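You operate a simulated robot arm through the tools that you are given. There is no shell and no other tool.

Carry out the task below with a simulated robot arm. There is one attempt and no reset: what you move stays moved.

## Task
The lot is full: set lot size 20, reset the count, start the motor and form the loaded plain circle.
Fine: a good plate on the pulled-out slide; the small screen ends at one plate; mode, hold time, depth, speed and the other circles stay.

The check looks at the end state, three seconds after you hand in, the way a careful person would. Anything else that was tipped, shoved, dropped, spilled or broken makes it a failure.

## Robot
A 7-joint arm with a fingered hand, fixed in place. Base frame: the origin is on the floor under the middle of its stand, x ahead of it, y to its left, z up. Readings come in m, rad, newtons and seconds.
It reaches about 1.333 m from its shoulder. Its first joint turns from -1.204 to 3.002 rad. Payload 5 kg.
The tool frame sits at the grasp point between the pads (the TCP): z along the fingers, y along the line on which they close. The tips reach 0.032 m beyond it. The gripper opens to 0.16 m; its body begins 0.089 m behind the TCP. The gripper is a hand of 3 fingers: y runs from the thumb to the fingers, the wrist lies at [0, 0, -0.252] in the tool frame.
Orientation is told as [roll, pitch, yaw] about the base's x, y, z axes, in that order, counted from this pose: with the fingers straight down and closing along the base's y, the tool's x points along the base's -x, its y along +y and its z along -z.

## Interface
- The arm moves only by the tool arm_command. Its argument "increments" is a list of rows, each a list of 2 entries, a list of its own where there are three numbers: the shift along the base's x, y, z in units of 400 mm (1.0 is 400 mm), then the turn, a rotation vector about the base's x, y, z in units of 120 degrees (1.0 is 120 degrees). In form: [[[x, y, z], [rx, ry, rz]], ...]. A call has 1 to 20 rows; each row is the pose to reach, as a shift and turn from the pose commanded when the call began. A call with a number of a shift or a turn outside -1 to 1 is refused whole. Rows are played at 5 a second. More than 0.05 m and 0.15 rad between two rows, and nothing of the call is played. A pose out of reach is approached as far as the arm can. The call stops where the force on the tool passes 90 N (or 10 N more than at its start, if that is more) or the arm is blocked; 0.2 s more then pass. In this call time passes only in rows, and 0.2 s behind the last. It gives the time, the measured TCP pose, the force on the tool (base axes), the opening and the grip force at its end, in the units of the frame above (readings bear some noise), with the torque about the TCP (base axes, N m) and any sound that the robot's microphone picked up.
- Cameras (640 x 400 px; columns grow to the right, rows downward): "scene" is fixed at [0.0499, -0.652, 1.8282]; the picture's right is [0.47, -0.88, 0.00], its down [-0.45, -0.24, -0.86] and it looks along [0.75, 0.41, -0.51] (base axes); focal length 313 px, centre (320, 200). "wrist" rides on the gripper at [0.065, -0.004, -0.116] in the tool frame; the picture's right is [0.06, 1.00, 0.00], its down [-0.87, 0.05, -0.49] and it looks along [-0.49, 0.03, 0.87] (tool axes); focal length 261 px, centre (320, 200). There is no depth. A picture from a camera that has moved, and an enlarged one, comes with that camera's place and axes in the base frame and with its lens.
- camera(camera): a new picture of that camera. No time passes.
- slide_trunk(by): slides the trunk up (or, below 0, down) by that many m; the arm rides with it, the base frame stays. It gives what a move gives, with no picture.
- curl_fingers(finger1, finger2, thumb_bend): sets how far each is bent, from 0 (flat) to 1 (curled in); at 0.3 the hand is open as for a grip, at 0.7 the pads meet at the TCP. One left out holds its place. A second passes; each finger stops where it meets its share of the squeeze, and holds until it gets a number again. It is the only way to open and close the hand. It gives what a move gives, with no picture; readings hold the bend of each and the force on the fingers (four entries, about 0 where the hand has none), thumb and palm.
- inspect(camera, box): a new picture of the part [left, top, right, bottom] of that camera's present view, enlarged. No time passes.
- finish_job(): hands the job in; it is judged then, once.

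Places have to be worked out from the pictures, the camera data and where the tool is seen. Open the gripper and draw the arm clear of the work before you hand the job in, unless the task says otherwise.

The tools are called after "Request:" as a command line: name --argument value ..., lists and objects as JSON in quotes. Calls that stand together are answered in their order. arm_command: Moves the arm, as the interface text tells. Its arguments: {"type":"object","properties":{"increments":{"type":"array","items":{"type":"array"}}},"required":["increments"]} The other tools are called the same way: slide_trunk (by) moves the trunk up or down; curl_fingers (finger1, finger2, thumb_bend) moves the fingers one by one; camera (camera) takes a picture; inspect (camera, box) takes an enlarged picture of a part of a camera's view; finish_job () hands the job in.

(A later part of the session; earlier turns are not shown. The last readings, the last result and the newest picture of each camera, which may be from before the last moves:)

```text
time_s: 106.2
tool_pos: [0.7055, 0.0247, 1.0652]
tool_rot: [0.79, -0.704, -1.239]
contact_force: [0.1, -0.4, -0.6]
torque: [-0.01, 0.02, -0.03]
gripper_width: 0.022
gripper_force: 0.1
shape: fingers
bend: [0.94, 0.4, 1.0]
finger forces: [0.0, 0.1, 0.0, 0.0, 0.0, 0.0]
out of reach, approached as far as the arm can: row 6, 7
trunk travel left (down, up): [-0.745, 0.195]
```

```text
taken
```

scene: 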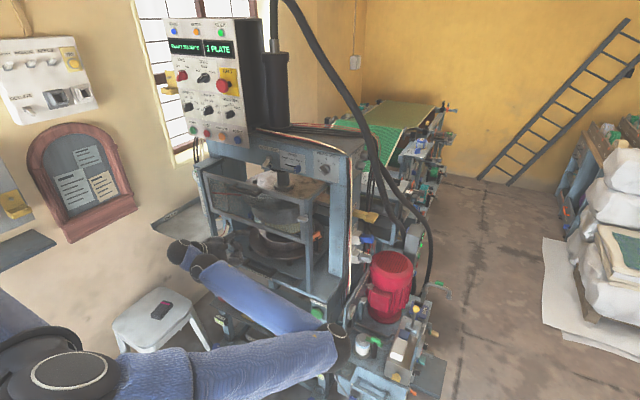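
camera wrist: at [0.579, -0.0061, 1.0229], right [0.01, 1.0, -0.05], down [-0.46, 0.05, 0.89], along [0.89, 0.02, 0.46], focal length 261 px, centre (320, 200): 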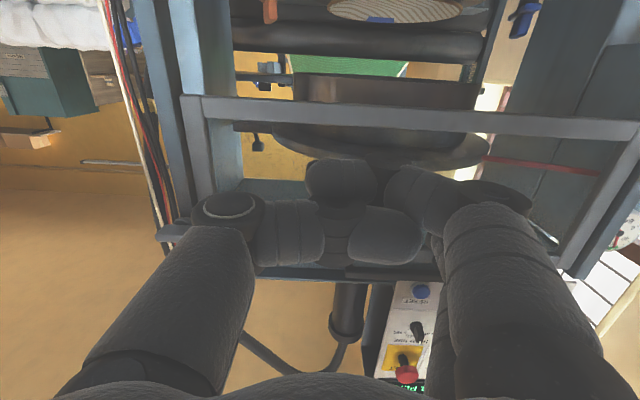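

Rolling along that path hit the limit halfway. I instead go to a pure 60°-down pitch first (no roll), which keeps the wrist angle smaller.

Request:
arm_command --increments '[[[0, 0.01, 0.01], [-0.0295, 0.0357, 0.0503]], [[0, 0.02, 0.02], [-0.0591, 0.0713, 0.1006]], [[0, 0.03, 0.03], [-0.0886, 0.107, 0.1509]], [[0, 0.04, 0.04], [-0.1181, 0.1426, 0.2011]], [[0, 0.05, 0.05], [-0.1476, 0.1783, 0.2514]], [[0, 0.06, 0.05], [-0.1772, 0.2139, 0.3017]], [[0, 0.06, 0.05], [-0.2067, 0.2496, 0.352]]]'

Request:
camera --camera "scene"

Request:
camera --camera "wrist"

```text
time_s: 107.8
tool_pos: [0.7057, 0.0073, 0.9689]
tool_rot: [0.011, -0.5, -0.067]
contact_force: [0.4, -0.1, -2.8]
torque: [-0.08, -0.04, -0.04]
gripper_width: 0.022
gripper_force: 0.0
shape: fingers
bend: [0.94, 0.4, 1.0]
finger forces: [0.0, 0.0, 0.0, 0.0, 0.0, 0.0]
out of reach, approached as far as the arm can: row 4, 5, 6, 7
trunk travel left (down, up): [-0.745, 0.195]
```

```text
taken
```

scene: 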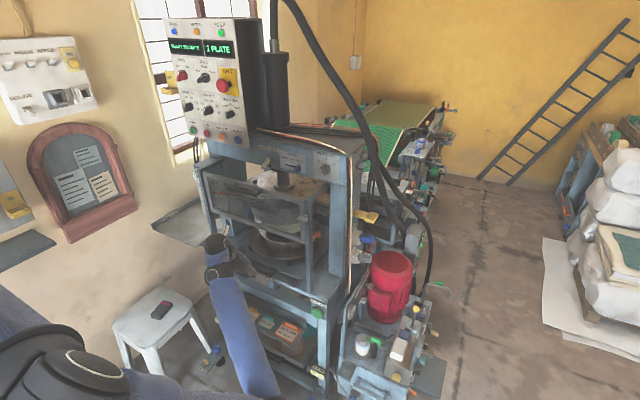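

```text
taken
camera wrist: at [0.5913, 0.0089, 1.0401], right [0.01, 1.0, -0.02], down [0.53, 0.01, 0.85], along [0.85, -0.02, -0.53], focal length 261 px, centre (320, 200)
```

wrist: 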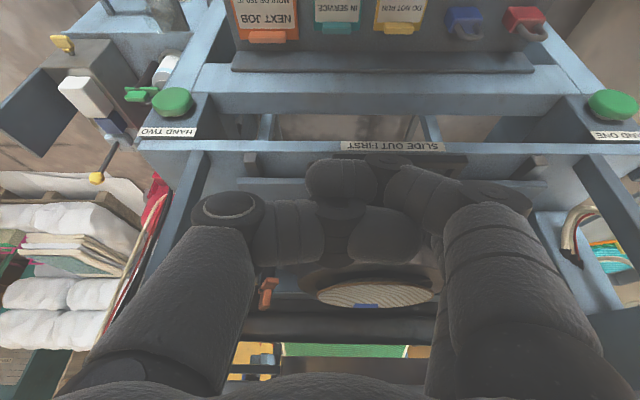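

The hand now points 60° down at (0.706, 0.007, 0.969). I zoom in on the slide handle area from the wrist camera.

Request:
inspect --camera "wrist" --box '[230, 120, 550, 220]'

Request:
inspect --camera "scene" --box '[190, 220, 310, 310]'

```text
2.00 times, centred on (390, 170) of wrist
camera zoom: at [0.5913, 0.0089, 1.0401], right [0.01, 1.0, -0.02], down [0.53, 0.01, 0.85], along [0.85, -0.02, -0.53], focal length 521 px, centre (180, 260)
```

zoom: 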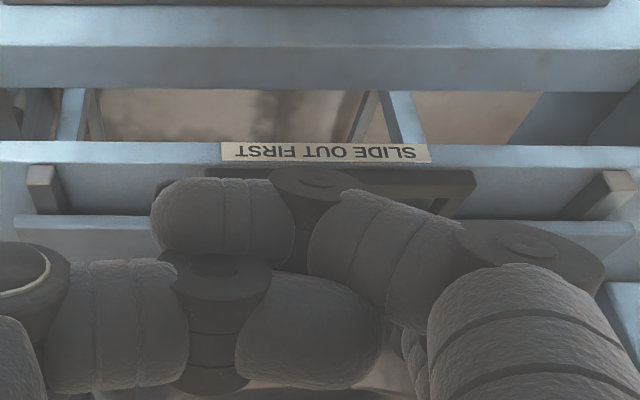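

```text
4.44 times, centred on (250, 265) of scene
camera zoom: at [0.0499, -0.652, 1.8282], right [0.47, -0.88, 0.0], down [-0.45, -0.24, -0.86], along [0.75, 0.41, -0.51], focal length 1391 px, centre (631, -89)
```

zoom: 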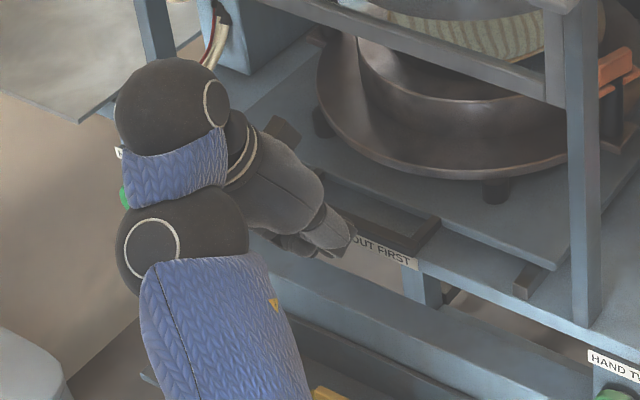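

The handle gap is about 3 cm, between bar (x ≈ 0.847) and slide edge (x ≈ 0.889). Before hooking I test in free space how far back I can draw the hand in this posture.

Request:
arm_command --increments '[[[-0.06, 0.02, 0], [0, 0, 0.01]], [[-0.14, 0.04, 0], [0, 0, 0.02]], [[-0.22, 0.06, 0], [0, 0, 0.032]], [[-0.3, 0.08, 0], [0, 0, 0.032]]]'

Request:
camera --camera "scene"

```text
time_s: 108.8
tool_pos: [0.6268, 0.0097, 0.9572]
tool_rot: [0.003, -0.502, 0.027]
contact_force: [0.8, -0.1, 0.3]
torque: [0.02, -0.04, 0.03]
gripper_width: 0.0217
gripper_force: 0.0
shape: fingers
bend: [0.94, 0.4, 1.0]
finger forces: [0.0, 0.0, 0.1, 0.0, 0.0, 0.0]
out of reach, approached as far as the arm can: row 2, 3, 4
trunk travel left (down, up): [-0.745, 0.195]
```

```text
taken
```

scene: 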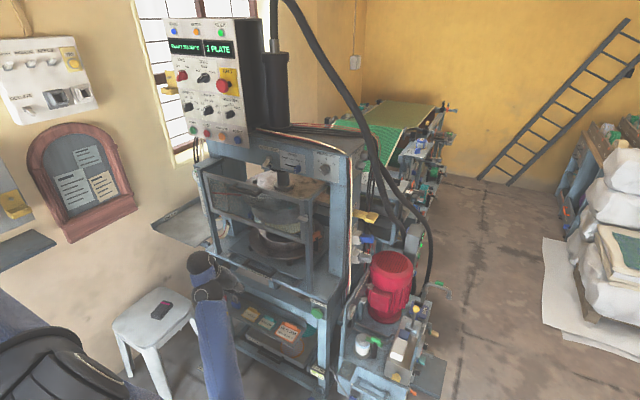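

Here the arm stops at x ≈ 0.63. With the shoulder higher I should be able to draw further back; I raise the trunk by 0.18 and lower the hand with the arm to test.

Request:
slide_trunk --by 0.18

Request:
arm_command --increments '[[[0.0, 0.02, -0.1], [0, 0, 0]], [[0, 0.04, -0.2], [0, 0, 0]], [[0.0, 0.06, -0.3], [0, 0, 0]], [[0.0, 0.08, -0.4], [0, 0, 0]], [[0.0, 0.08, -0.48], [0, 0, 0]]]'

Request:
camera --camera "scene"

```text
time_s: 110.8
tool_pos: [0.6261, 0.01, 1.1377]
tool_rot: [0.005, -0.503, 0.025]
contact_force: [0.3, -0.3, -0.4]
torque: [-0.04, 0.01, 0.03]
gripper_width: 0.0216
gripper_force: 0.2
shape: fingers
bend: [0.94, 0.4, 1.0]
finger forces: [0.1, 0.1, 0.0, 0.0, 0.0, 0.1]
trunk travel left (down, up): [-0.925, 0.015]
```

```text
time_s: 112.0
tool_pos: [0.6268, 0.0448, 0.9465]
tool_rot: [0.004, -0.502, 0.023]
contact_force: [-0.3, -0.2, -0.5]
torque: [-0.03, 0.0, -0.03]
gripper_width: 0.0217
gripper_force: 0.1
shape: fingers
bend: [0.94, 0.4, 1.0]
finger forces: [0.0, 0.0, 0.0, 0.0, 0.0, 0.0]
trunk travel left (down, up): [-0.925, 0.015]
```

```text
taken
```

scene: 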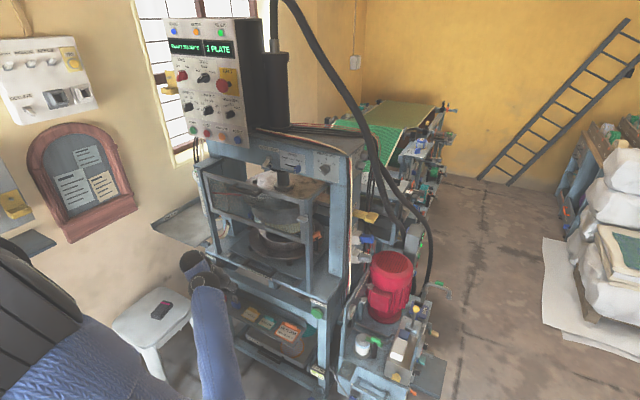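

That is reachable. I test drawing back further from here, also lower (z ≈ 0.86).

Request:
arm_command --increments '[[[-0.08, 0.0, -0.05], [0, 0, 0]], [[-0.16, 0.0, -0.1], [0, 0, 0]], [[-0.24, 0.0, -0.15], [0, 0, 0]], [[-0.32, 0.0, -0.2], [0, 0, 0]]]'

Request:
camera --camera "scene"

Request:
camera --camera "wrist"

```text
time_s: 113.0
tool_pos: [0.501, 0.0426, 0.867]
tool_rot: [0.003, -0.503, 0.026]
contact_force: [-0.1, -0.4, 0.4]
torque: [0.01, 0.0, -0.01]
gripper_width: 0.022
gripper_force: 0.1
shape: fingers
bend: [0.94, 0.4, 1.0]
finger forces: [0.0, 0.0, 0.1, 0.0, 0.0, 0.0]
trunk travel left (down, up): [-0.925, 0.015]
```

```text
taken
```

scene: 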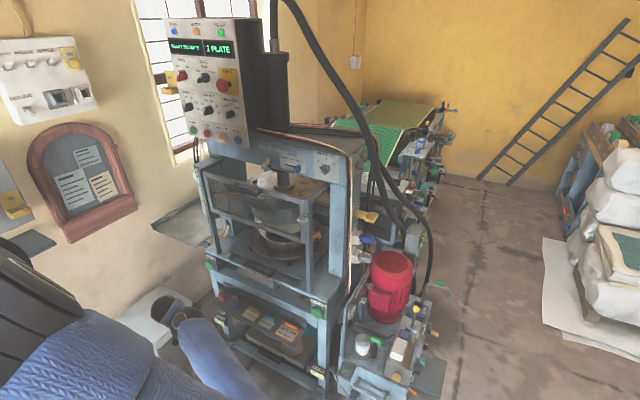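

```text
taken
camera wrist: at [0.3885, 0.0348, 0.9373], right [-0.08, 1.0, -0.03], down [0.52, 0.07, 0.85], along [0.85, 0.06, -0.53], focal length 261 px, centre (320, 200)
```

wrist: 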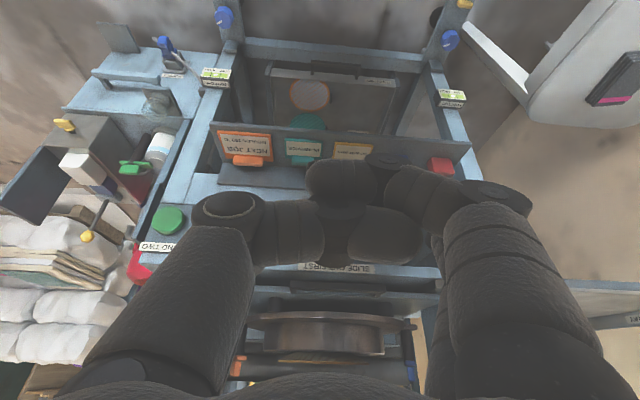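

The arm now reaches from x = 0.50 to the handle in this posture. The handle bar is visible below the fingers; I zoom in to refine its position.

Request:
inspect --camera "wrist" --box '[240, 250, 450, 330]'

Request:
inspect --camera "scene" --box '[220, 230, 310, 300]'

```text
3.05 times, centred on (345, 290) of wrist
camera zoom: at [0.3885, 0.0348, 0.9373], right [-0.08, 1.0, -0.03], down [0.52, 0.07, 0.85], along [0.85, 0.06, -0.53], focal length 794 px, centre (244, -74)
```

zoom: 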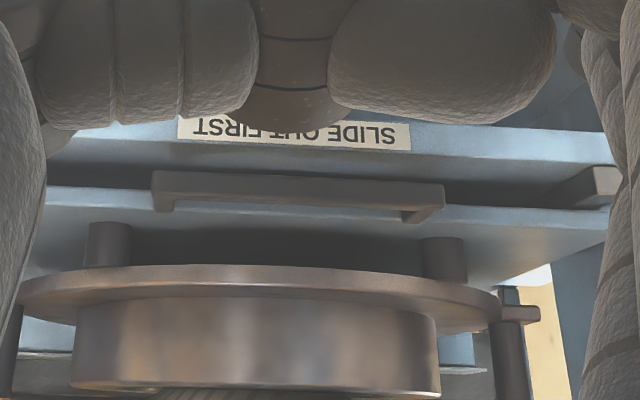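

```text
5.71 times, centred on (265, 265) of scene
camera zoom: at [0.0499, -0.652, 1.8282], right [0.47, -0.88, 0.0], down [-0.45, -0.24, -0.86], along [0.75, 0.41, -0.51], focal length 1789 px, centre (634, -171)
```

zoom: 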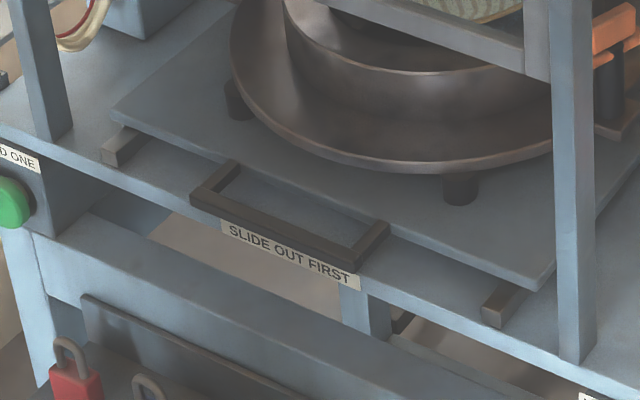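

The bar is at x ≈ 0.843, y 0.026–0.193, z ≈ 0.822, with a 4.4 cm gap to the slide plate and the table top at z ≈ 0.795. With this roll the curled knuckles would hit the bar, so I roll the hand 90° about its pointing axis here in free space.

Request:
arm_command --increments '[[[0.02, 0, 0.02], [0.0327, 0, -0.0598]], [[0.04, 0, 0.04], [0.0655, 0, -0.1196]], [[0.06, 0, 0.06], [0.0982, 0, -0.1795]], [[0.08, 0, 0.08], [0.1309, 0, -0.2393]], [[0.1, 0, 0.1], [0.1636, 0, -0.2991]], [[0.12, 0, 0.12], [0.1964, 0, -0.3589]], [[0.14, 0, 0.14], [0.2291, 0, -0.4187]], [[0.16, 0, 0.16], [0.2618, 0, -0.4785]], [[0.18, 0, 0.18], [0.2945, 0, -0.5384]], [[0.2, 0, 0.2], [0.3273, 0, -0.5982]], [[0.22, 0, 0.22], [0.36, 0, -0.658]]]'

Request:
camera --camera "scene"

Request:
camera --camera "wrist"

```text
time_s: 115.3
tool_pos: [0.5896, 0.0423, 0.9526]
tool_rot: [0.516, -0.012, -1.554]
contact_force: [0.7, 0.6, 0.1]
torque: [0.0, -0.04, 0.03]
gripper_width: 0.022
gripper_force: 0.1
shape: fingers
bend: [0.94, 0.4, 1.0]
finger forces: [0.0, 0.1, 0.0, 0.0, 0.0, 0.0]
trunk travel left (down, up): [-0.925, 0.015]
```

```text
taken
```

scene: 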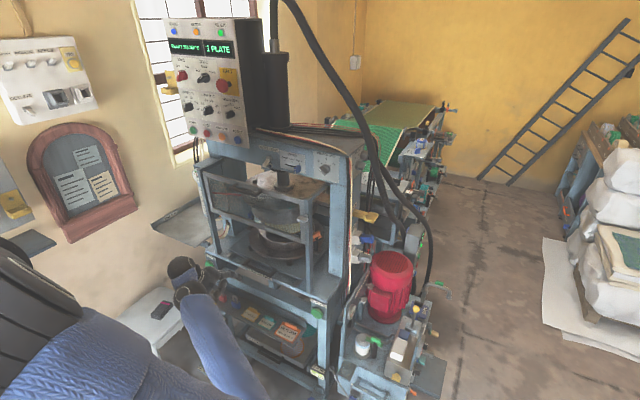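

```text
taken
camera wrist: at [0.527, 0.1061, 1.0515], right [0.87, 0.08, 0.49], down [-0.18, -0.87, 0.46], along [0.46, -0.49, -0.74], focal length 261 px, centre (320, 200)
```

wrist: 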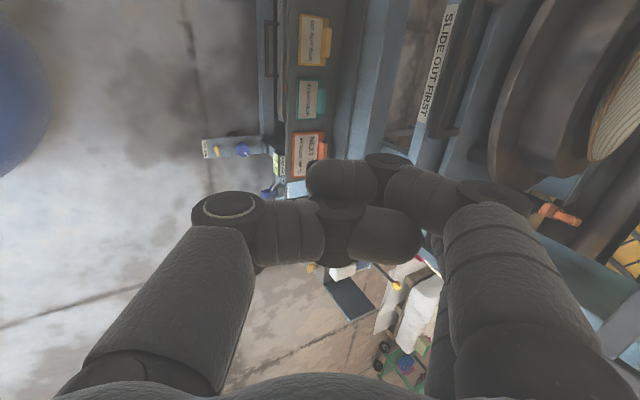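

The roll worked: fingers are now on the far side, thumb toward me. I set both fingers to 0.6 as a hook and open the thumb.

Request:
curl_fingers --finger1 0.6 --finger2 0.6 --thumb_bend 0.2

Request:
camera --camera "wrist"

Request:
inspect --camera "scene" --box '[150, 220, 290, 330]'

```text
time_s: 116.3
tool_pos: [0.5876, 0.0417, 0.9531]
tool_rot: [0.515, -0.012, -1.553]
contact_force: [0.0, 0.0, -0.5]
torque: [0.0, 0.0, 0.03]
gripper_width: 0.1198
gripper_force: 0.1
shape: fingers
bend: [0.6, 0.6, 0.2]
finger forces: [0.0, 0.0, 0.1, 0.0, 0.0, 0.1]
trunk travel left (down, up): [-0.925, 0.015]
```

```text
taken
camera wrist: at [0.5267, 0.1059, 1.0514], right [0.87, 0.08, 0.49], down [-0.18, -0.87, 0.46], along [0.47, -0.49, -0.74], focal length 261 px, centre (320, 200)
```

wrist: 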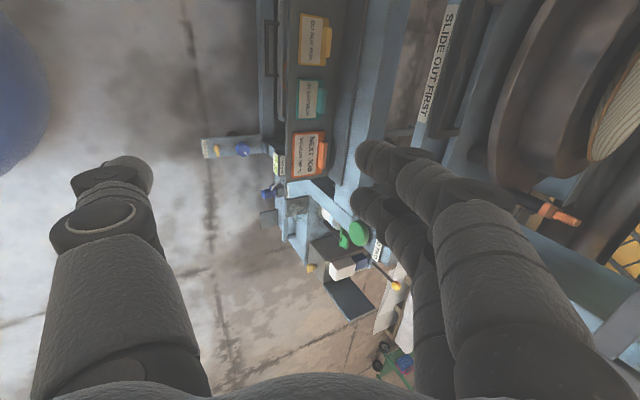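

```text
3.64 times, centred on (220, 275) of scene
camera zoom: at [0.0499, -0.652, 1.8282], right [0.47, -0.88, 0.0], down [-0.45, -0.24, -0.86], along [0.75, 0.41, -0.51], focal length 1138 px, centre (684, -73)
```

zoom: 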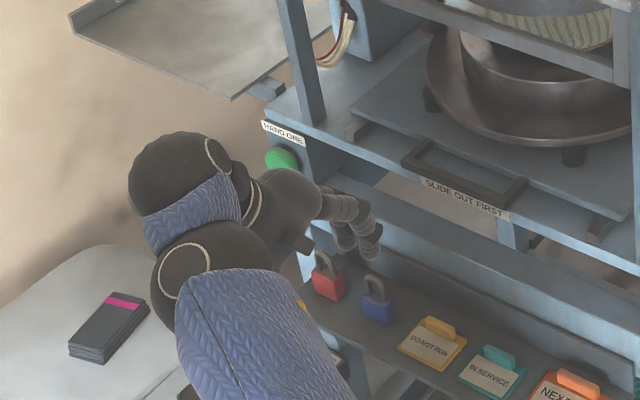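

Fingertips sit at about TCP + (0.031, ±0.02, -0.012), distal links vertical. I move to just above the handle gap: TCP (0.839, 0.11, 0.90), tips at z ≈ 0.88 above the bar.

Request:
arm_command --increments '[[[0.1, 0.03, 0], [0, 0, 0]], [[0.2, 0.06, 0], [0, 0, 0]], [[0.3, 0.1, -0.02], [0, 0, 0]], [[0.4, 0.14, -0.05], [0, 0, 0]], [[0.5, 0.17, -0.09], [0, 0, 0]], [[0.58, 0.17, -0.12], [0, 0, 0]]]'

Request:
camera --camera "wrist"

Request:
inspect --camera "scene" --box '[210, 210, 330, 300]'

```text
time_s: 117.8
tool_pos: [0.822, 0.1122, 0.9037]
tool_rot: [0.514, -0.013, -1.554]
contact_force: [0.0, 0.7, -0.4]
torque: [0.03, 0.0, -0.01]
gripper_width: 0.12
gripper_force: 0.1
shape: fingers
bend: [0.6, 0.6, 0.2]
finger forces: [0.0, 0.0, 0.0, 0.1, 0.0, 0.0]
trunk travel left (down, up): [-0.925, 0.015]
```

```text
taken
camera wrist: at [0.7599, 0.1772, 1.0013], right [0.87, 0.08, 0.49], down [-0.18, -0.87, 0.47], along [0.46, -0.49, -0.74], focal length 261 px, centre (320, 200)
```

wrist: 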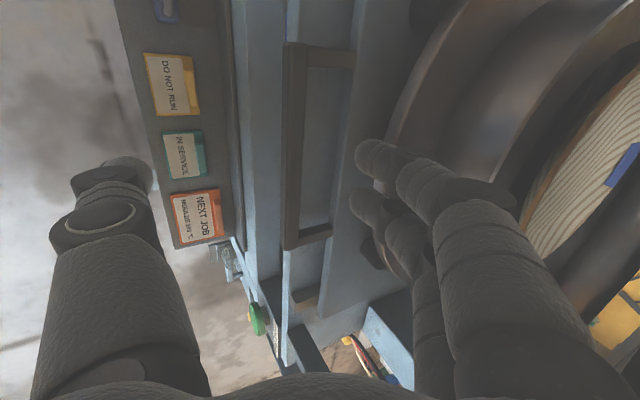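

```text
4.44 times, centred on (270, 255) of scene
camera zoom: at [0.0499, -0.652, 1.8282], right [0.47, -0.88, 0.0], down [-0.45, -0.24, -0.86], along [0.75, 0.41, -0.51], focal length 1391 px, centre (542, -44)
```

zoom: 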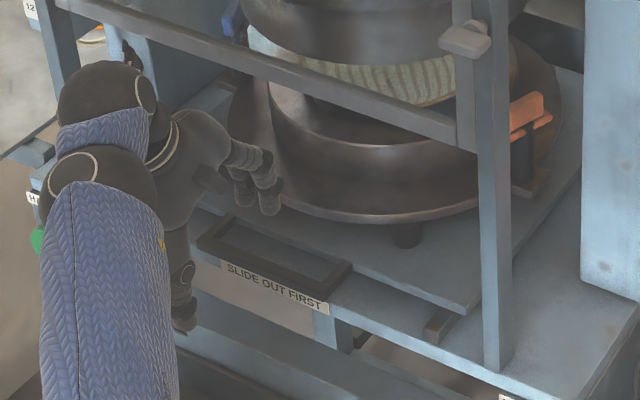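

The wrist view shows the handle clearly: bar x 0.833–0.848, gap to x ≈ 0.90. The tips are at x ≈ 0.853; I move forward 2 cm and descend into the gap.

Request:
arm_command --increments '[[[0.05, 0.0, 0], [0, 0, 0]], [[0.05, 0.0, -0.05], [0, 0, 0]], [[0.05, 0.0, -0.1], [0, 0, 0]], [[0.05, 0.0, -0.14], [0, 0, 0]]]'

Request:
camera --camera "wrist"

Request:
inspect --camera "scene" --box '[210, 220, 330, 300]'

```text
time_s: 118.8
tool_pos: [0.84, 0.1117, 0.8521]
tool_rot: [0.515, -0.013, -1.552]
contact_force: [0.5, -0.3, 1.2]
torque: [0.02, -0.05, 0.02]
gripper_width: 0.1213
gripper_force: 0.4
shape: fingers
bend: [0.6, 0.6, 0.2]
finger forces: [0.6, 0.0, 0.0, 0.0, 0.1, 0.0]
trunk travel left (down, up): [-0.925, 0.015]
```

```text
taken
camera wrist: at [0.7778, 0.1758, 0.9491], right [0.87, 0.08, 0.49], down [-0.18, -0.87, 0.47], along [0.47, -0.49, -0.74], focal length 261 px, centre (320, 200)
```

wrist: 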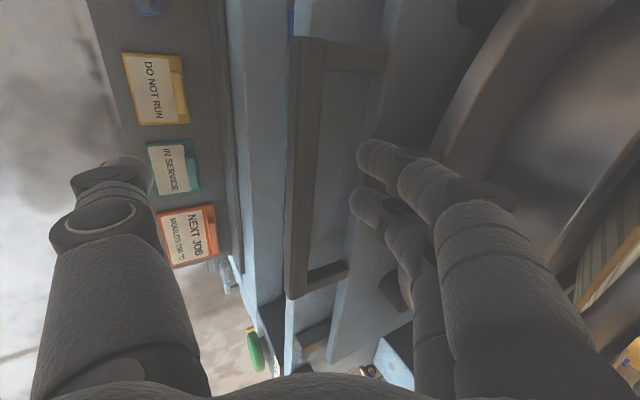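

```text
5.00 times, centred on (270, 260) of scene
camera zoom: at [0.0499, -0.652, 1.8282], right [0.47, -0.88, 0.0], down [-0.45, -0.24, -0.86], along [0.75, 0.41, -0.51], focal length 1565 px, centre (570, -100)
```

zoom: 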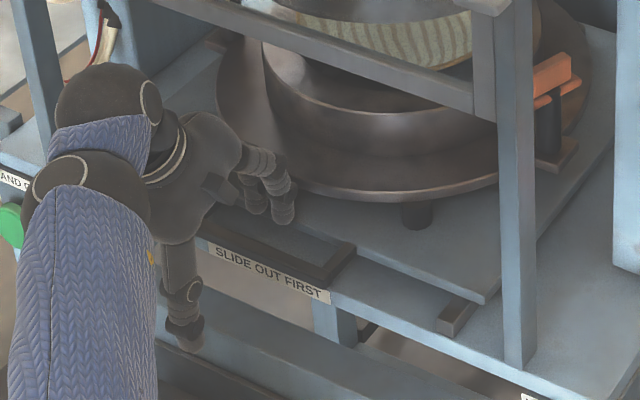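

A faint touch (1 N) suggests the fingertips graze the slide plate's edge. I lift 5 mm, shift back 6 mm, and descend again.

Request:
arm_command --increments '[[[0.0, 0.0, 0.0125], [0, 0, 0]], [[-0.015, 0.0, 0.0125], [0, 0, 0]], [[-0.015, 0.0, -0.0125], [0, 0, 0]], [[-0.015, 0.0, -0.0375], [0, 0, 0]]]'

Request:
camera --camera "wrist"

```text
time_s: 119.8
tool_pos: [0.8333, 0.1099, 0.8359]
tool_rot: [0.515, -0.011, -1.55]
contact_force: [-0.2, -1.2, -0.3]
torque: [0.0, 0.02, -0.04]
gripper_width: 0.1207
gripper_force: 0.1
shape: fingers
bend: [0.6, 0.6, 0.2]
finger forces: [0.0, 0.0, 0.1, 0.0, 0.0, 0.0]
trunk travel left (down, up): [-0.925, 0.015]
```

```text
taken
camera wrist: at [0.7697, 0.1753, 0.9337], right [0.87, 0.08, 0.49], down [-0.18, -0.87, 0.46], along [0.47, -0.49, -0.74], focal length 261 px, centre (320, 200)
```

wrist: 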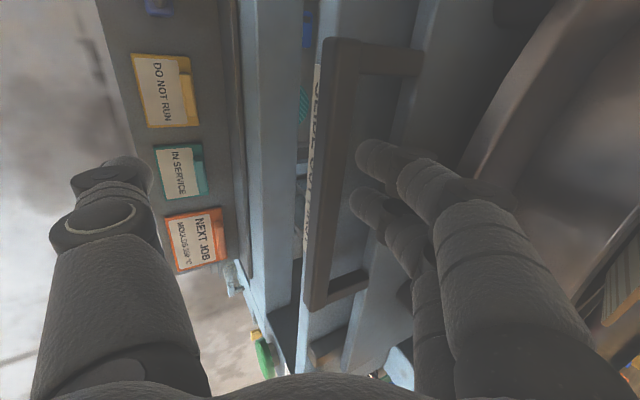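

The tips have entered the gap behind the bar with no contact. I go 1 cm deeper and then start pulling gently in -x.

Request:
arm_command --increments '[[[0.0, 0.0, -0.0125], [0, 0, 0]], [[0.0, 0.0, -0.025], [0, 0, 0]], [[-0.02, 0.0, -0.025], [0, 0, 0]], [[-0.04, 0.0, -0.025], [0, 0, 0]], [[-0.06, 0.0, -0.025], [0, 0, 0]]]'

Request:
camera --camera "wrist"

Request:
inspect --camera "scene" --box '[210, 220, 330, 300]'

```text
time_s: 121.0
tool_pos: [0.8095, 0.11, 0.8241]
tool_rot: [0.514, -0.013, -1.553]
contact_force: [8.1, 1.1, -2.5]
torque: [-0.03, 0.11, 0.03]
gripper_width: 0.1261
gripper_force: 4.5
shape: fingers
bend: [0.57, 0.58, 0.2]
finger forces: [4.7, 4.2, 0.0, 0.0, 0.0, 0.1]
trunk travel left (down, up): [-0.925, 0.015]
```

```text
taken
camera wrist: at [0.7475, 0.1749, 0.9226], right [0.87, 0.08, 0.49], down [-0.18, -0.87, 0.46], along [0.46, -0.49, -0.74], focal length 261 px, centre (320, 200)
```

wrist: 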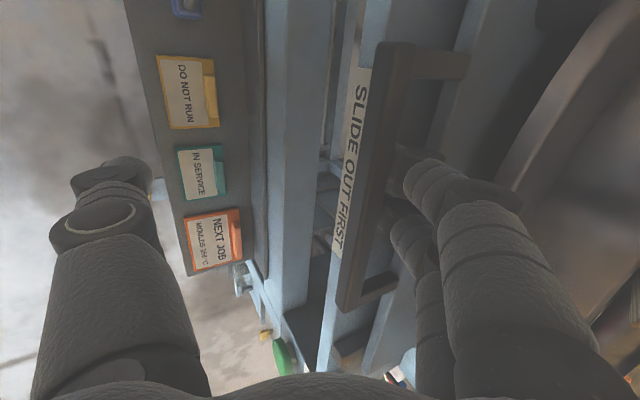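

```text
5.00 times, centred on (270, 260) of scene
camera zoom: at [0.0499, -0.652, 1.8282], right [0.47, -0.88, 0.0], down [-0.45, -0.24, -0.86], along [0.75, 0.41, -0.51], focal length 1565 px, centre (570, -100)
```

zoom: 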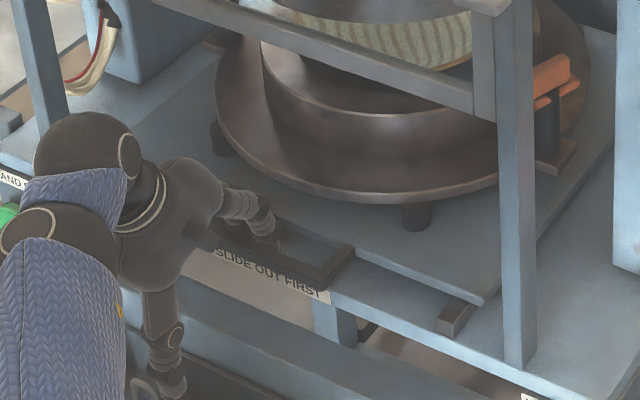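

The hook holds (8 N pull). I pull further in small steps to see if the slide follows.

Request:
arm_command --increments '[[[-0.02, 0.0, 0], [0, 0, 0]], [[-0.04, 0.0, 0], [0, 0, 0]], [[-0.06, 0.0, 0], [0, 0, 0]], [[-0.08, 0.0, 0], [0, 0, 0]]]'

Request:
camera --camera "wrist"

Request:
inspect --camera "scene" --box '[210, 220, 330, 300]'

```text
time_s: 122.0
tool_pos: [0.7752, 0.1107, 0.825]
tool_rot: [0.515, -0.012, -1.551]
contact_force: [1.8, 1.0, -0.3]
torque: [-0.01, -0.03, 0.04]
gripper_width: 0.1221
gripper_force: 0.4
shape: fingers
bend: [0.59, 0.59, 0.2]
finger forces: [0.7, 0.4, 0.1, 0.1, 0.0, 0.0]
trunk travel left (down, up): [-0.925, 0.015]
```

```text
taken
camera wrist: at [0.7132, 0.1755, 0.9234], right [0.87, 0.08, 0.49], down [-0.18, -0.87, 0.47], along [0.46, -0.49, -0.74], focal length 261 px, centre (320, 200)
```

wrist: 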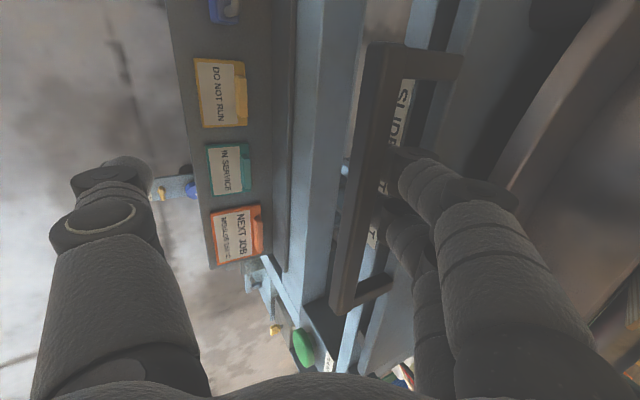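

```text
5.00 times, centred on (270, 260) of scene
camera zoom: at [0.0499, -0.652, 1.8282], right [0.47, -0.88, 0.0], down [-0.45, -0.24, -0.86], along [0.75, 0.41, -0.51], focal length 1565 px, centre (570, -100)
```

zoom: 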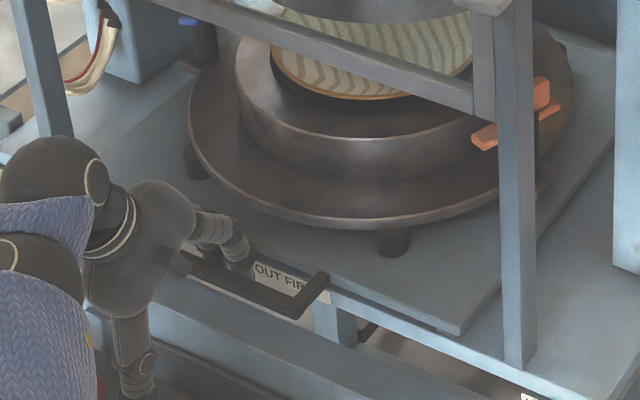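

The slide follows easily (2 N) and the formed plate rides in the lower mould. I pull on slowly, 10 cm more.

Request:
arm_command --increments '[[[-0.04, 0.0, 0], [0, 0, 0]], [[-0.08, 0.0, 0], [0, 0, 0]], [[-0.12, 0.0, 0], [0, 0, 0]], [[-0.16, 0.0, 0], [0, 0, 0]], [[-0.2, 0.0, 0], [0, 0, 0]], [[-0.24, 0.0, 0], [0, 0, 0]]]'

Request:
camera --camera "scene"

Request:
inspect --camera "scene" --box '[190, 190, 340, 300]'

```text
time_s: 123.3
tool_pos: [0.6801, 0.108, 0.8224]
tool_rot: [0.514, -0.012, -1.553]
contact_force: [-0.2, -1.0, 0.0]
torque: [0.02, 0.03, 0.0]
gripper_width: 0.1209
gripper_force: 0.0
shape: fingers
bend: [0.6, 0.6, 0.2]
finger forces: [0.0, 0.0, 0.0, 0.0, 0.0, 0.0]
trunk travel left (down, up): [-0.925, 0.015]
```

```text
taken
```

scene: 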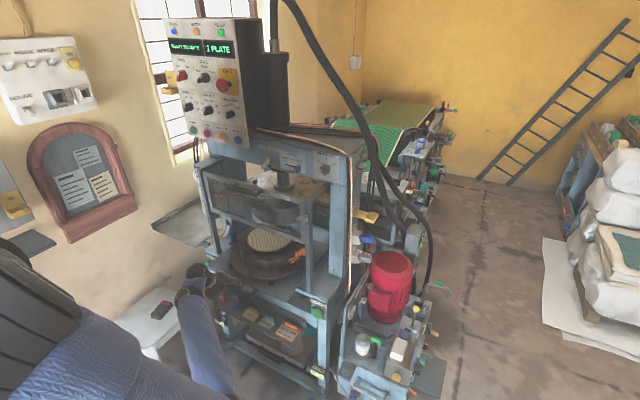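

```text
3.64 times, centred on (265, 245) of scene
camera zoom: at [0.0499, -0.652, 1.8282], right [0.47, -0.88, 0.0], down [-0.45, -0.24, -0.86], along [0.75, 0.41, -0.51], focal length 1138 px, centre (520, 36)
```

zoom: 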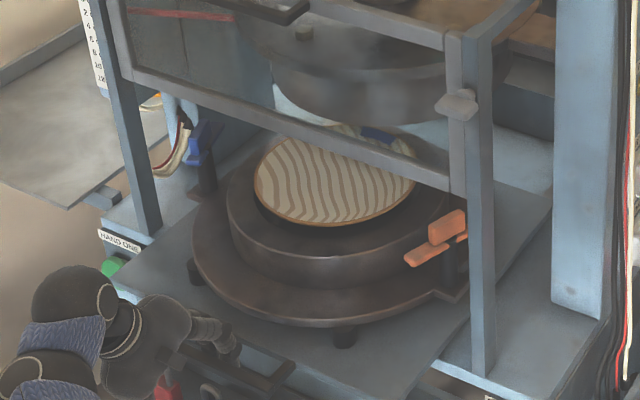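

The formed plate is now clearly visible on the mould. I continue pulling slowly toward the slide's out-stop.

Request:
arm_command --increments '[[[-0.03, 0.0, 0], [0, 0, 0]], [[-0.06, 0.0, 0], [0, 0, 0]], [[-0.09, 0.0, 0], [0, 0, 0]], [[-0.12, 0.0, 0], [0, 0, 0]], [[-0.15, 0.0, 0], [0, 0, 0]], [[-0.18, 0.0, 0], [0, 0, 0]]]'

Request:
camera --camera "wrist"

Request:
inspect --camera "scene" --box '[190, 190, 340, 300]'

```text
time_s: 124.8
tool_pos: [0.6084, 0.1112, 0.8247]
tool_rot: [0.515, -0.013, -1.552]
contact_force: [0.4, -0.1, -0.5]
torque: [0.01, -0.02, -0.02]
gripper_width: 0.1216
gripper_force: 0.2
shape: fingers
bend: [0.59, 0.6, 0.2]
finger forces: [0.5, 0.2, 0.0, 0.0, 0.0, 0.0]
trunk travel left (down, up): [-0.925, 0.015]
```

```text
taken
camera wrist: at [0.5466, 0.1753, 0.9225], right [0.87, 0.08, 0.49], down [-0.18, -0.87, 0.46], along [0.47, -0.49, -0.74], focal length 261 px, centre (320, 200)
```

wrist: 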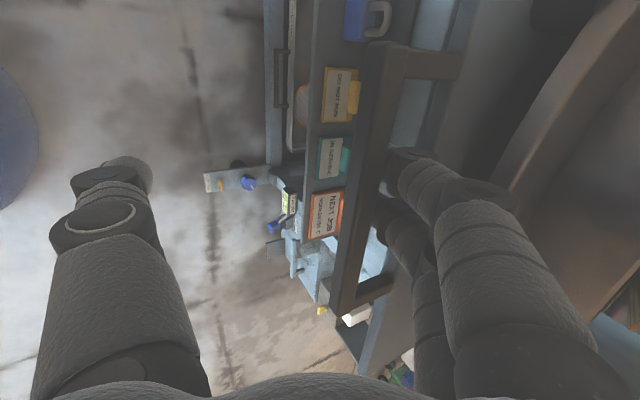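

```text
3.64 times, centred on (265, 245) of scene
camera zoom: at [0.0499, -0.652, 1.8282], right [0.47, -0.88, 0.0], down [-0.45, -0.24, -0.86], along [0.75, 0.41, -0.51], focal length 1138 px, centre (520, 36)
```

zoom: 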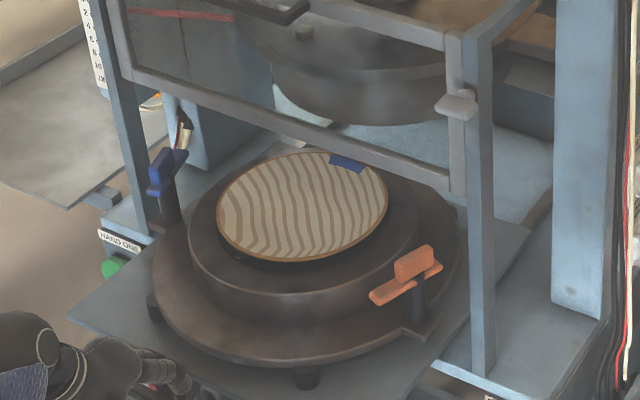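

Still free-running. I pull on until it meets its stop.

Request:
arm_command --increments '[[[-0.03, 0.0, 0], [0, 0, 0]], [[-0.06, 0.0, 0], [0, 0, 0]], [[-0.09, 0.0, 0], [0, 0, 0]], [[-0.12, 0.0, 0], [0, 0, 0]], [[-0.15, 0.0, 0], [0, 0, 0]], [[-0.18, 0.0, 0], [0, 0, 0]]]'

Request:
camera --camera "wrist"

Request:
camera --camera "scene"

Request:
inspect --camera "scene" --box '[170, 190, 340, 320]'

```text
time_s: 126.2
tool_pos: [0.5365, 0.1116, 0.8259]
tool_rot: [0.514, -0.012, -1.552]
contact_force: [1.0, 0.2, 0.2]
torque: [-0.01, -0.02, -0.03]
gripper_width: 0.1214
gripper_force: 0.1
shape: fingers
bend: [0.6, 0.6, 0.2]
finger forces: [0.3, 0.0, 0.0, 0.1, 0.1, 0.0]
trunk travel left (down, up): [-0.925, 0.015]
```

```text
taken
camera wrist: at [0.4741, 0.1767, 0.923], right [0.87, 0.08, 0.49], down [-0.18, -0.87, 0.46], along [0.46, -0.49, -0.74], focal length 261 px, centre (320, 200)
```

wrist: 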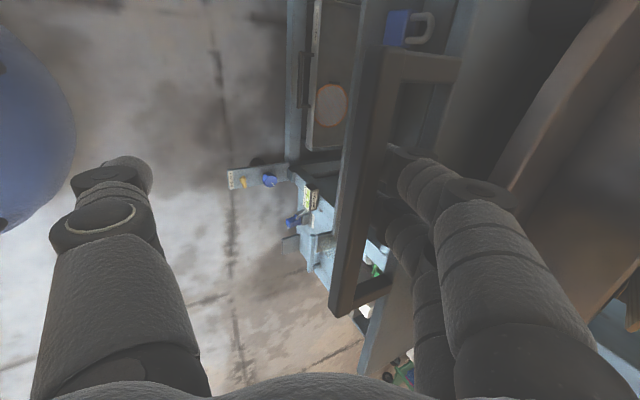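

```text
taken
```

scene: 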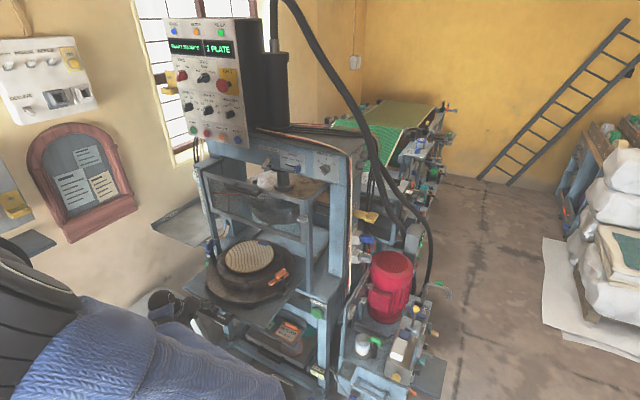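

```text
3.08 times, centred on (255, 255) of scene
camera zoom: at [0.0499, -0.652, 1.8282], right [0.47, -0.88, 0.0], down [-0.45, -0.24, -0.86], along [0.75, 0.41, -0.51], focal length 963 px, centre (520, 31)
```

zoom: 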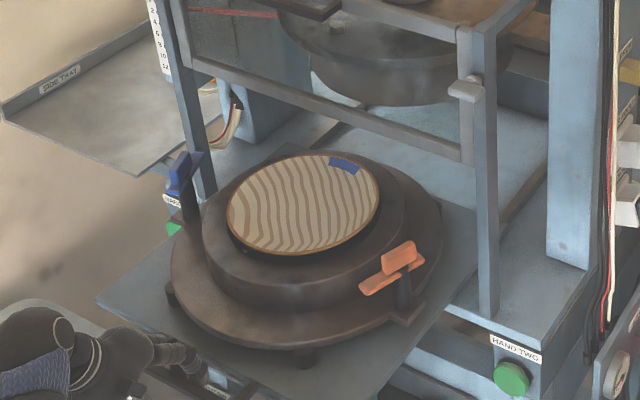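

The mould is now in front of the gate. I pull a bit further in fine steps to find the end stop.

Request:
arm_command --increments '[[[-0.025, 0.0, 0], [0, 0, 0]], [[-0.05, 0.0, 0], [0, 0, 0]], [[-0.075, 0.0, 0], [0, 0, 0]], [[-0.1, 0.0, 0], [0, 0, 0]]]'

Request:
camera --camera "wrist"

Request:
inspect --camera "scene" --box '[170, 190, 340, 320]'

```text
time_s: 127.2
tool_pos: [0.4956, 0.1085, 0.8248]
tool_rot: [0.516, -0.014, -1.55]
contact_force: [1.3, 0.4, 0.6]
torque: [0.0, 0.0, 0.01]
gripper_width: 0.1222
gripper_force: 0.4
shape: fingers
bend: [0.59, 0.59, 0.2]
finger forces: [0.6, 0.4, 0.0, 0.0, 0.0, 0.0]
trunk travel left (down, up): [-0.925, 0.015]
```

```text
taken
camera wrist: at [0.4332, 0.173, 0.9237], right [0.87, 0.08, 0.49], down [-0.18, -0.87, 0.47], along [0.46, -0.49, -0.74], focal length 261 px, centre (320, 200)
```

wrist: 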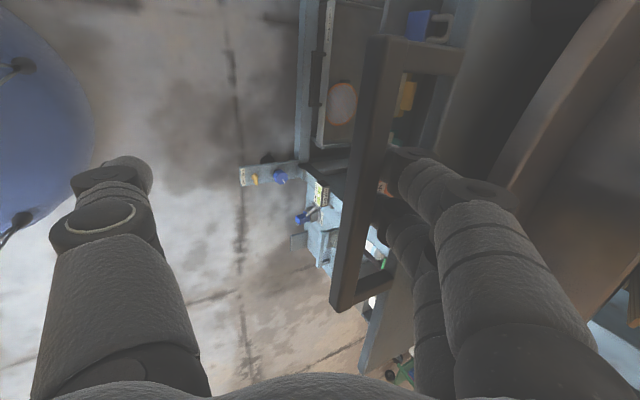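

```text
3.08 times, centred on (255, 255) of scene
camera zoom: at [0.0499, -0.652, 1.8282], right [0.47, -0.88, 0.0], down [-0.45, -0.24, -0.86], along [0.75, 0.41, -0.51], focal length 963 px, centre (520, 31)
```

zoom: 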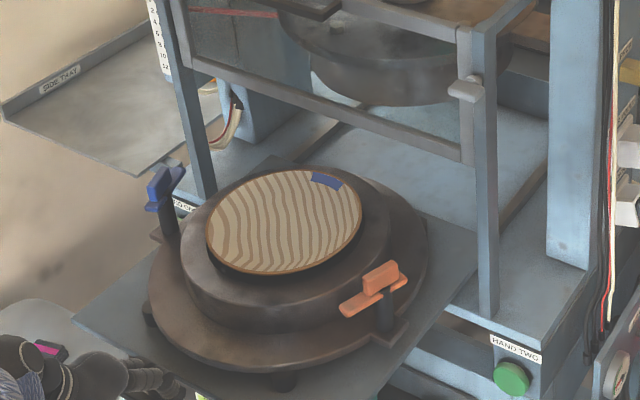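

Still moving freely (34 cm out). I continue in 1 cm steps.

Request:
arm_command --increments '[[[-0.025, 0.0, 0], [0, 0, 0]], [[-0.05, 0.0, 0], [0, 0, 0]], [[-0.075, 0.0, 0], [0, 0, 0]]]'

Request:
camera --camera "wrist"

Request:
inspect --camera "scene" --box '[170, 190, 340, 320]'

```text
time_s: 128.0
tool_pos: [0.469, 0.1088, 0.8243]
tool_rot: [0.517, -0.014, -1.556]
contact_force: [15.3, -2.3, -7.3]
torque: [-0.01, 0.32, -0.14]
gripper_width: 0.1291
gripper_force: 8.1
shape: fingers
bend: [0.56, 0.56, 0.2]
finger forces: [8.0, 7.2, 0.0, 0.1, 0.0, 0.0]
trunk travel left (down, up): [-0.925, 0.015]
```

```text
taken
camera wrist: at [0.4073, 0.1744, 0.9229], right [0.87, 0.08, 0.49], down [-0.18, -0.87, 0.47], along [0.46, -0.49, -0.74], focal length 261 px, centre (320, 200)
```

wrist: 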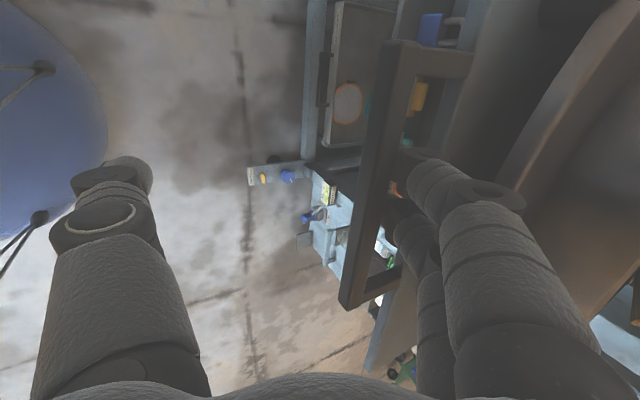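

```text
3.08 times, centred on (255, 255) of scene
camera zoom: at [0.0499, -0.652, 1.8282], right [0.47, -0.88, 0.0], down [-0.45, -0.24, -0.86], along [0.75, 0.41, -0.51], focal length 963 px, centre (520, 31)
```

zoom: 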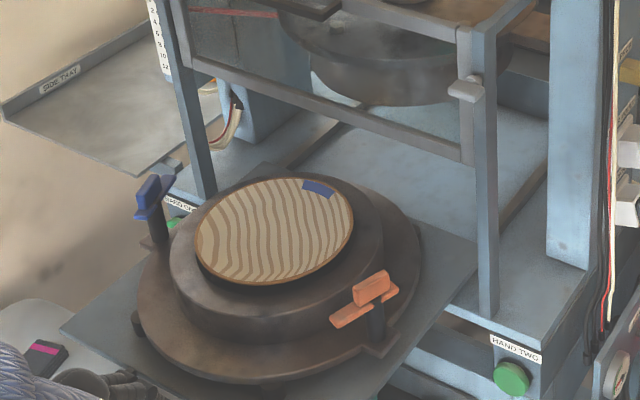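

The slide has reached its out-stop (15 N). I unload the hook slightly and lift the fingers straight out of the handle.

Request:
arm_command --increments '[[[0.02, 0.0, 0], [0, 0, 0]], [[0.025, 0.0, 0.05], [0, 0, 0]], [[0.02, 0.0, 0.13], [0, 0, 0]], [[0.02, 0.0, 0.22], [0, 0, 0]], [[0.02, 0.0, 0.32], [0, 0, 0]]]'

Request:
camera --camera "wrist"

Request:
camera --camera "scene"

```text
time_s: 129.2
tool_pos: [0.4729, 0.1113, 0.9528]
tool_rot: [0.515, -0.013, -1.553]
contact_force: [0.1, -0.3, 0.4]
torque: [0.0, 0.02, 0.0]
gripper_width: 0.121
gripper_force: 0.0
shape: fingers
bend: [0.6, 0.6, 0.2]
finger forces: [0.0, 0.0, 0.1, 0.1, 0.1, 0.1]
trunk travel left (down, up): [-0.925, 0.015]
```

```text
taken
camera wrist: at [0.4115, 0.1755, 1.0514], right [0.87, 0.08, 0.49], down [-0.18, -0.87, 0.47], along [0.47, -0.49, -0.74], focal length 261 px, centre (320, 200)
```

wrist: 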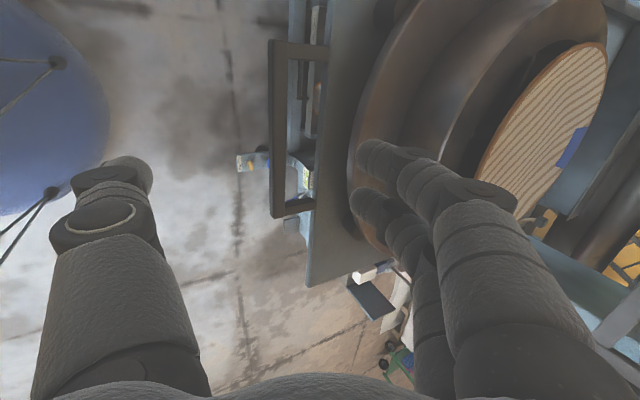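

```text
taken
```

scene: 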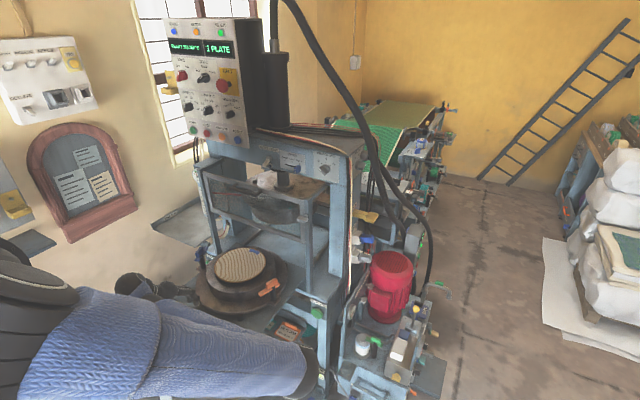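

The fingers are out; the slide stays fully out with the plate seated on the mould. I move the hand sideways to the left in the free space in front of the slide, then up.

Request:
arm_command --increments '[[[-0.01, 0.08, 0.0], [0, 0, 0]], [[-0.01, 0.17, 0.0], [0, 0, 0]], [[-0.01, 0.27, 0.0], [0, 0, 0]], [[-0.01, 0.37, 0.0], [0, 0, 0]], [[-0.01, 0.47, 0.0], [0, 0, 0]], [[-0.01, 0.57, 0.0], [0, 0, 0]], [[-0.01, 0.67, 0.02], [0, 0, 0]], [[-0.01, 0.77, 0.05], [0, 0, 0]]]'

Request:
camera --camera "scene"

Request:
camera --camera "wrist"

```text
time_s: 130.9
tool_pos: [0.4712, 0.4225, 0.97]
tool_rot: [0.515, -0.016, -1.553]
contact_force: [-0.5, 0.3, -0.3]
torque: [0.0, -0.03, -0.05]
gripper_width: 0.1205
gripper_force: 0.1
shape: fingers
bend: [0.6, 0.6, 0.2]
finger forces: [0.0, 0.0, 0.0, 0.1, 0.0, 0.0]
trunk travel left (down, up): [-0.925, 0.015]
```

```text
taken
```

scene: 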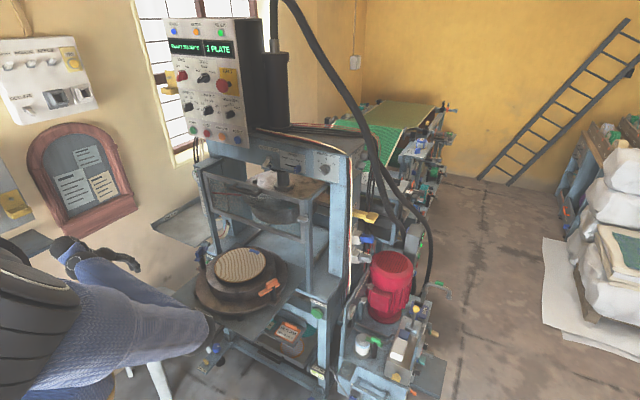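

```text
taken
camera wrist: at [0.4083, 0.4868, 1.0687], right [0.87, 0.08, 0.49], down [-0.18, -0.87, 0.47], along [0.46, -0.49, -0.74], focal length 261 px, centre (320, 200)
```

wrist: 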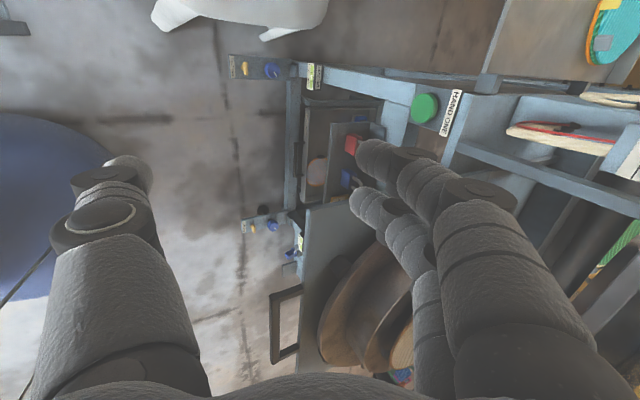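

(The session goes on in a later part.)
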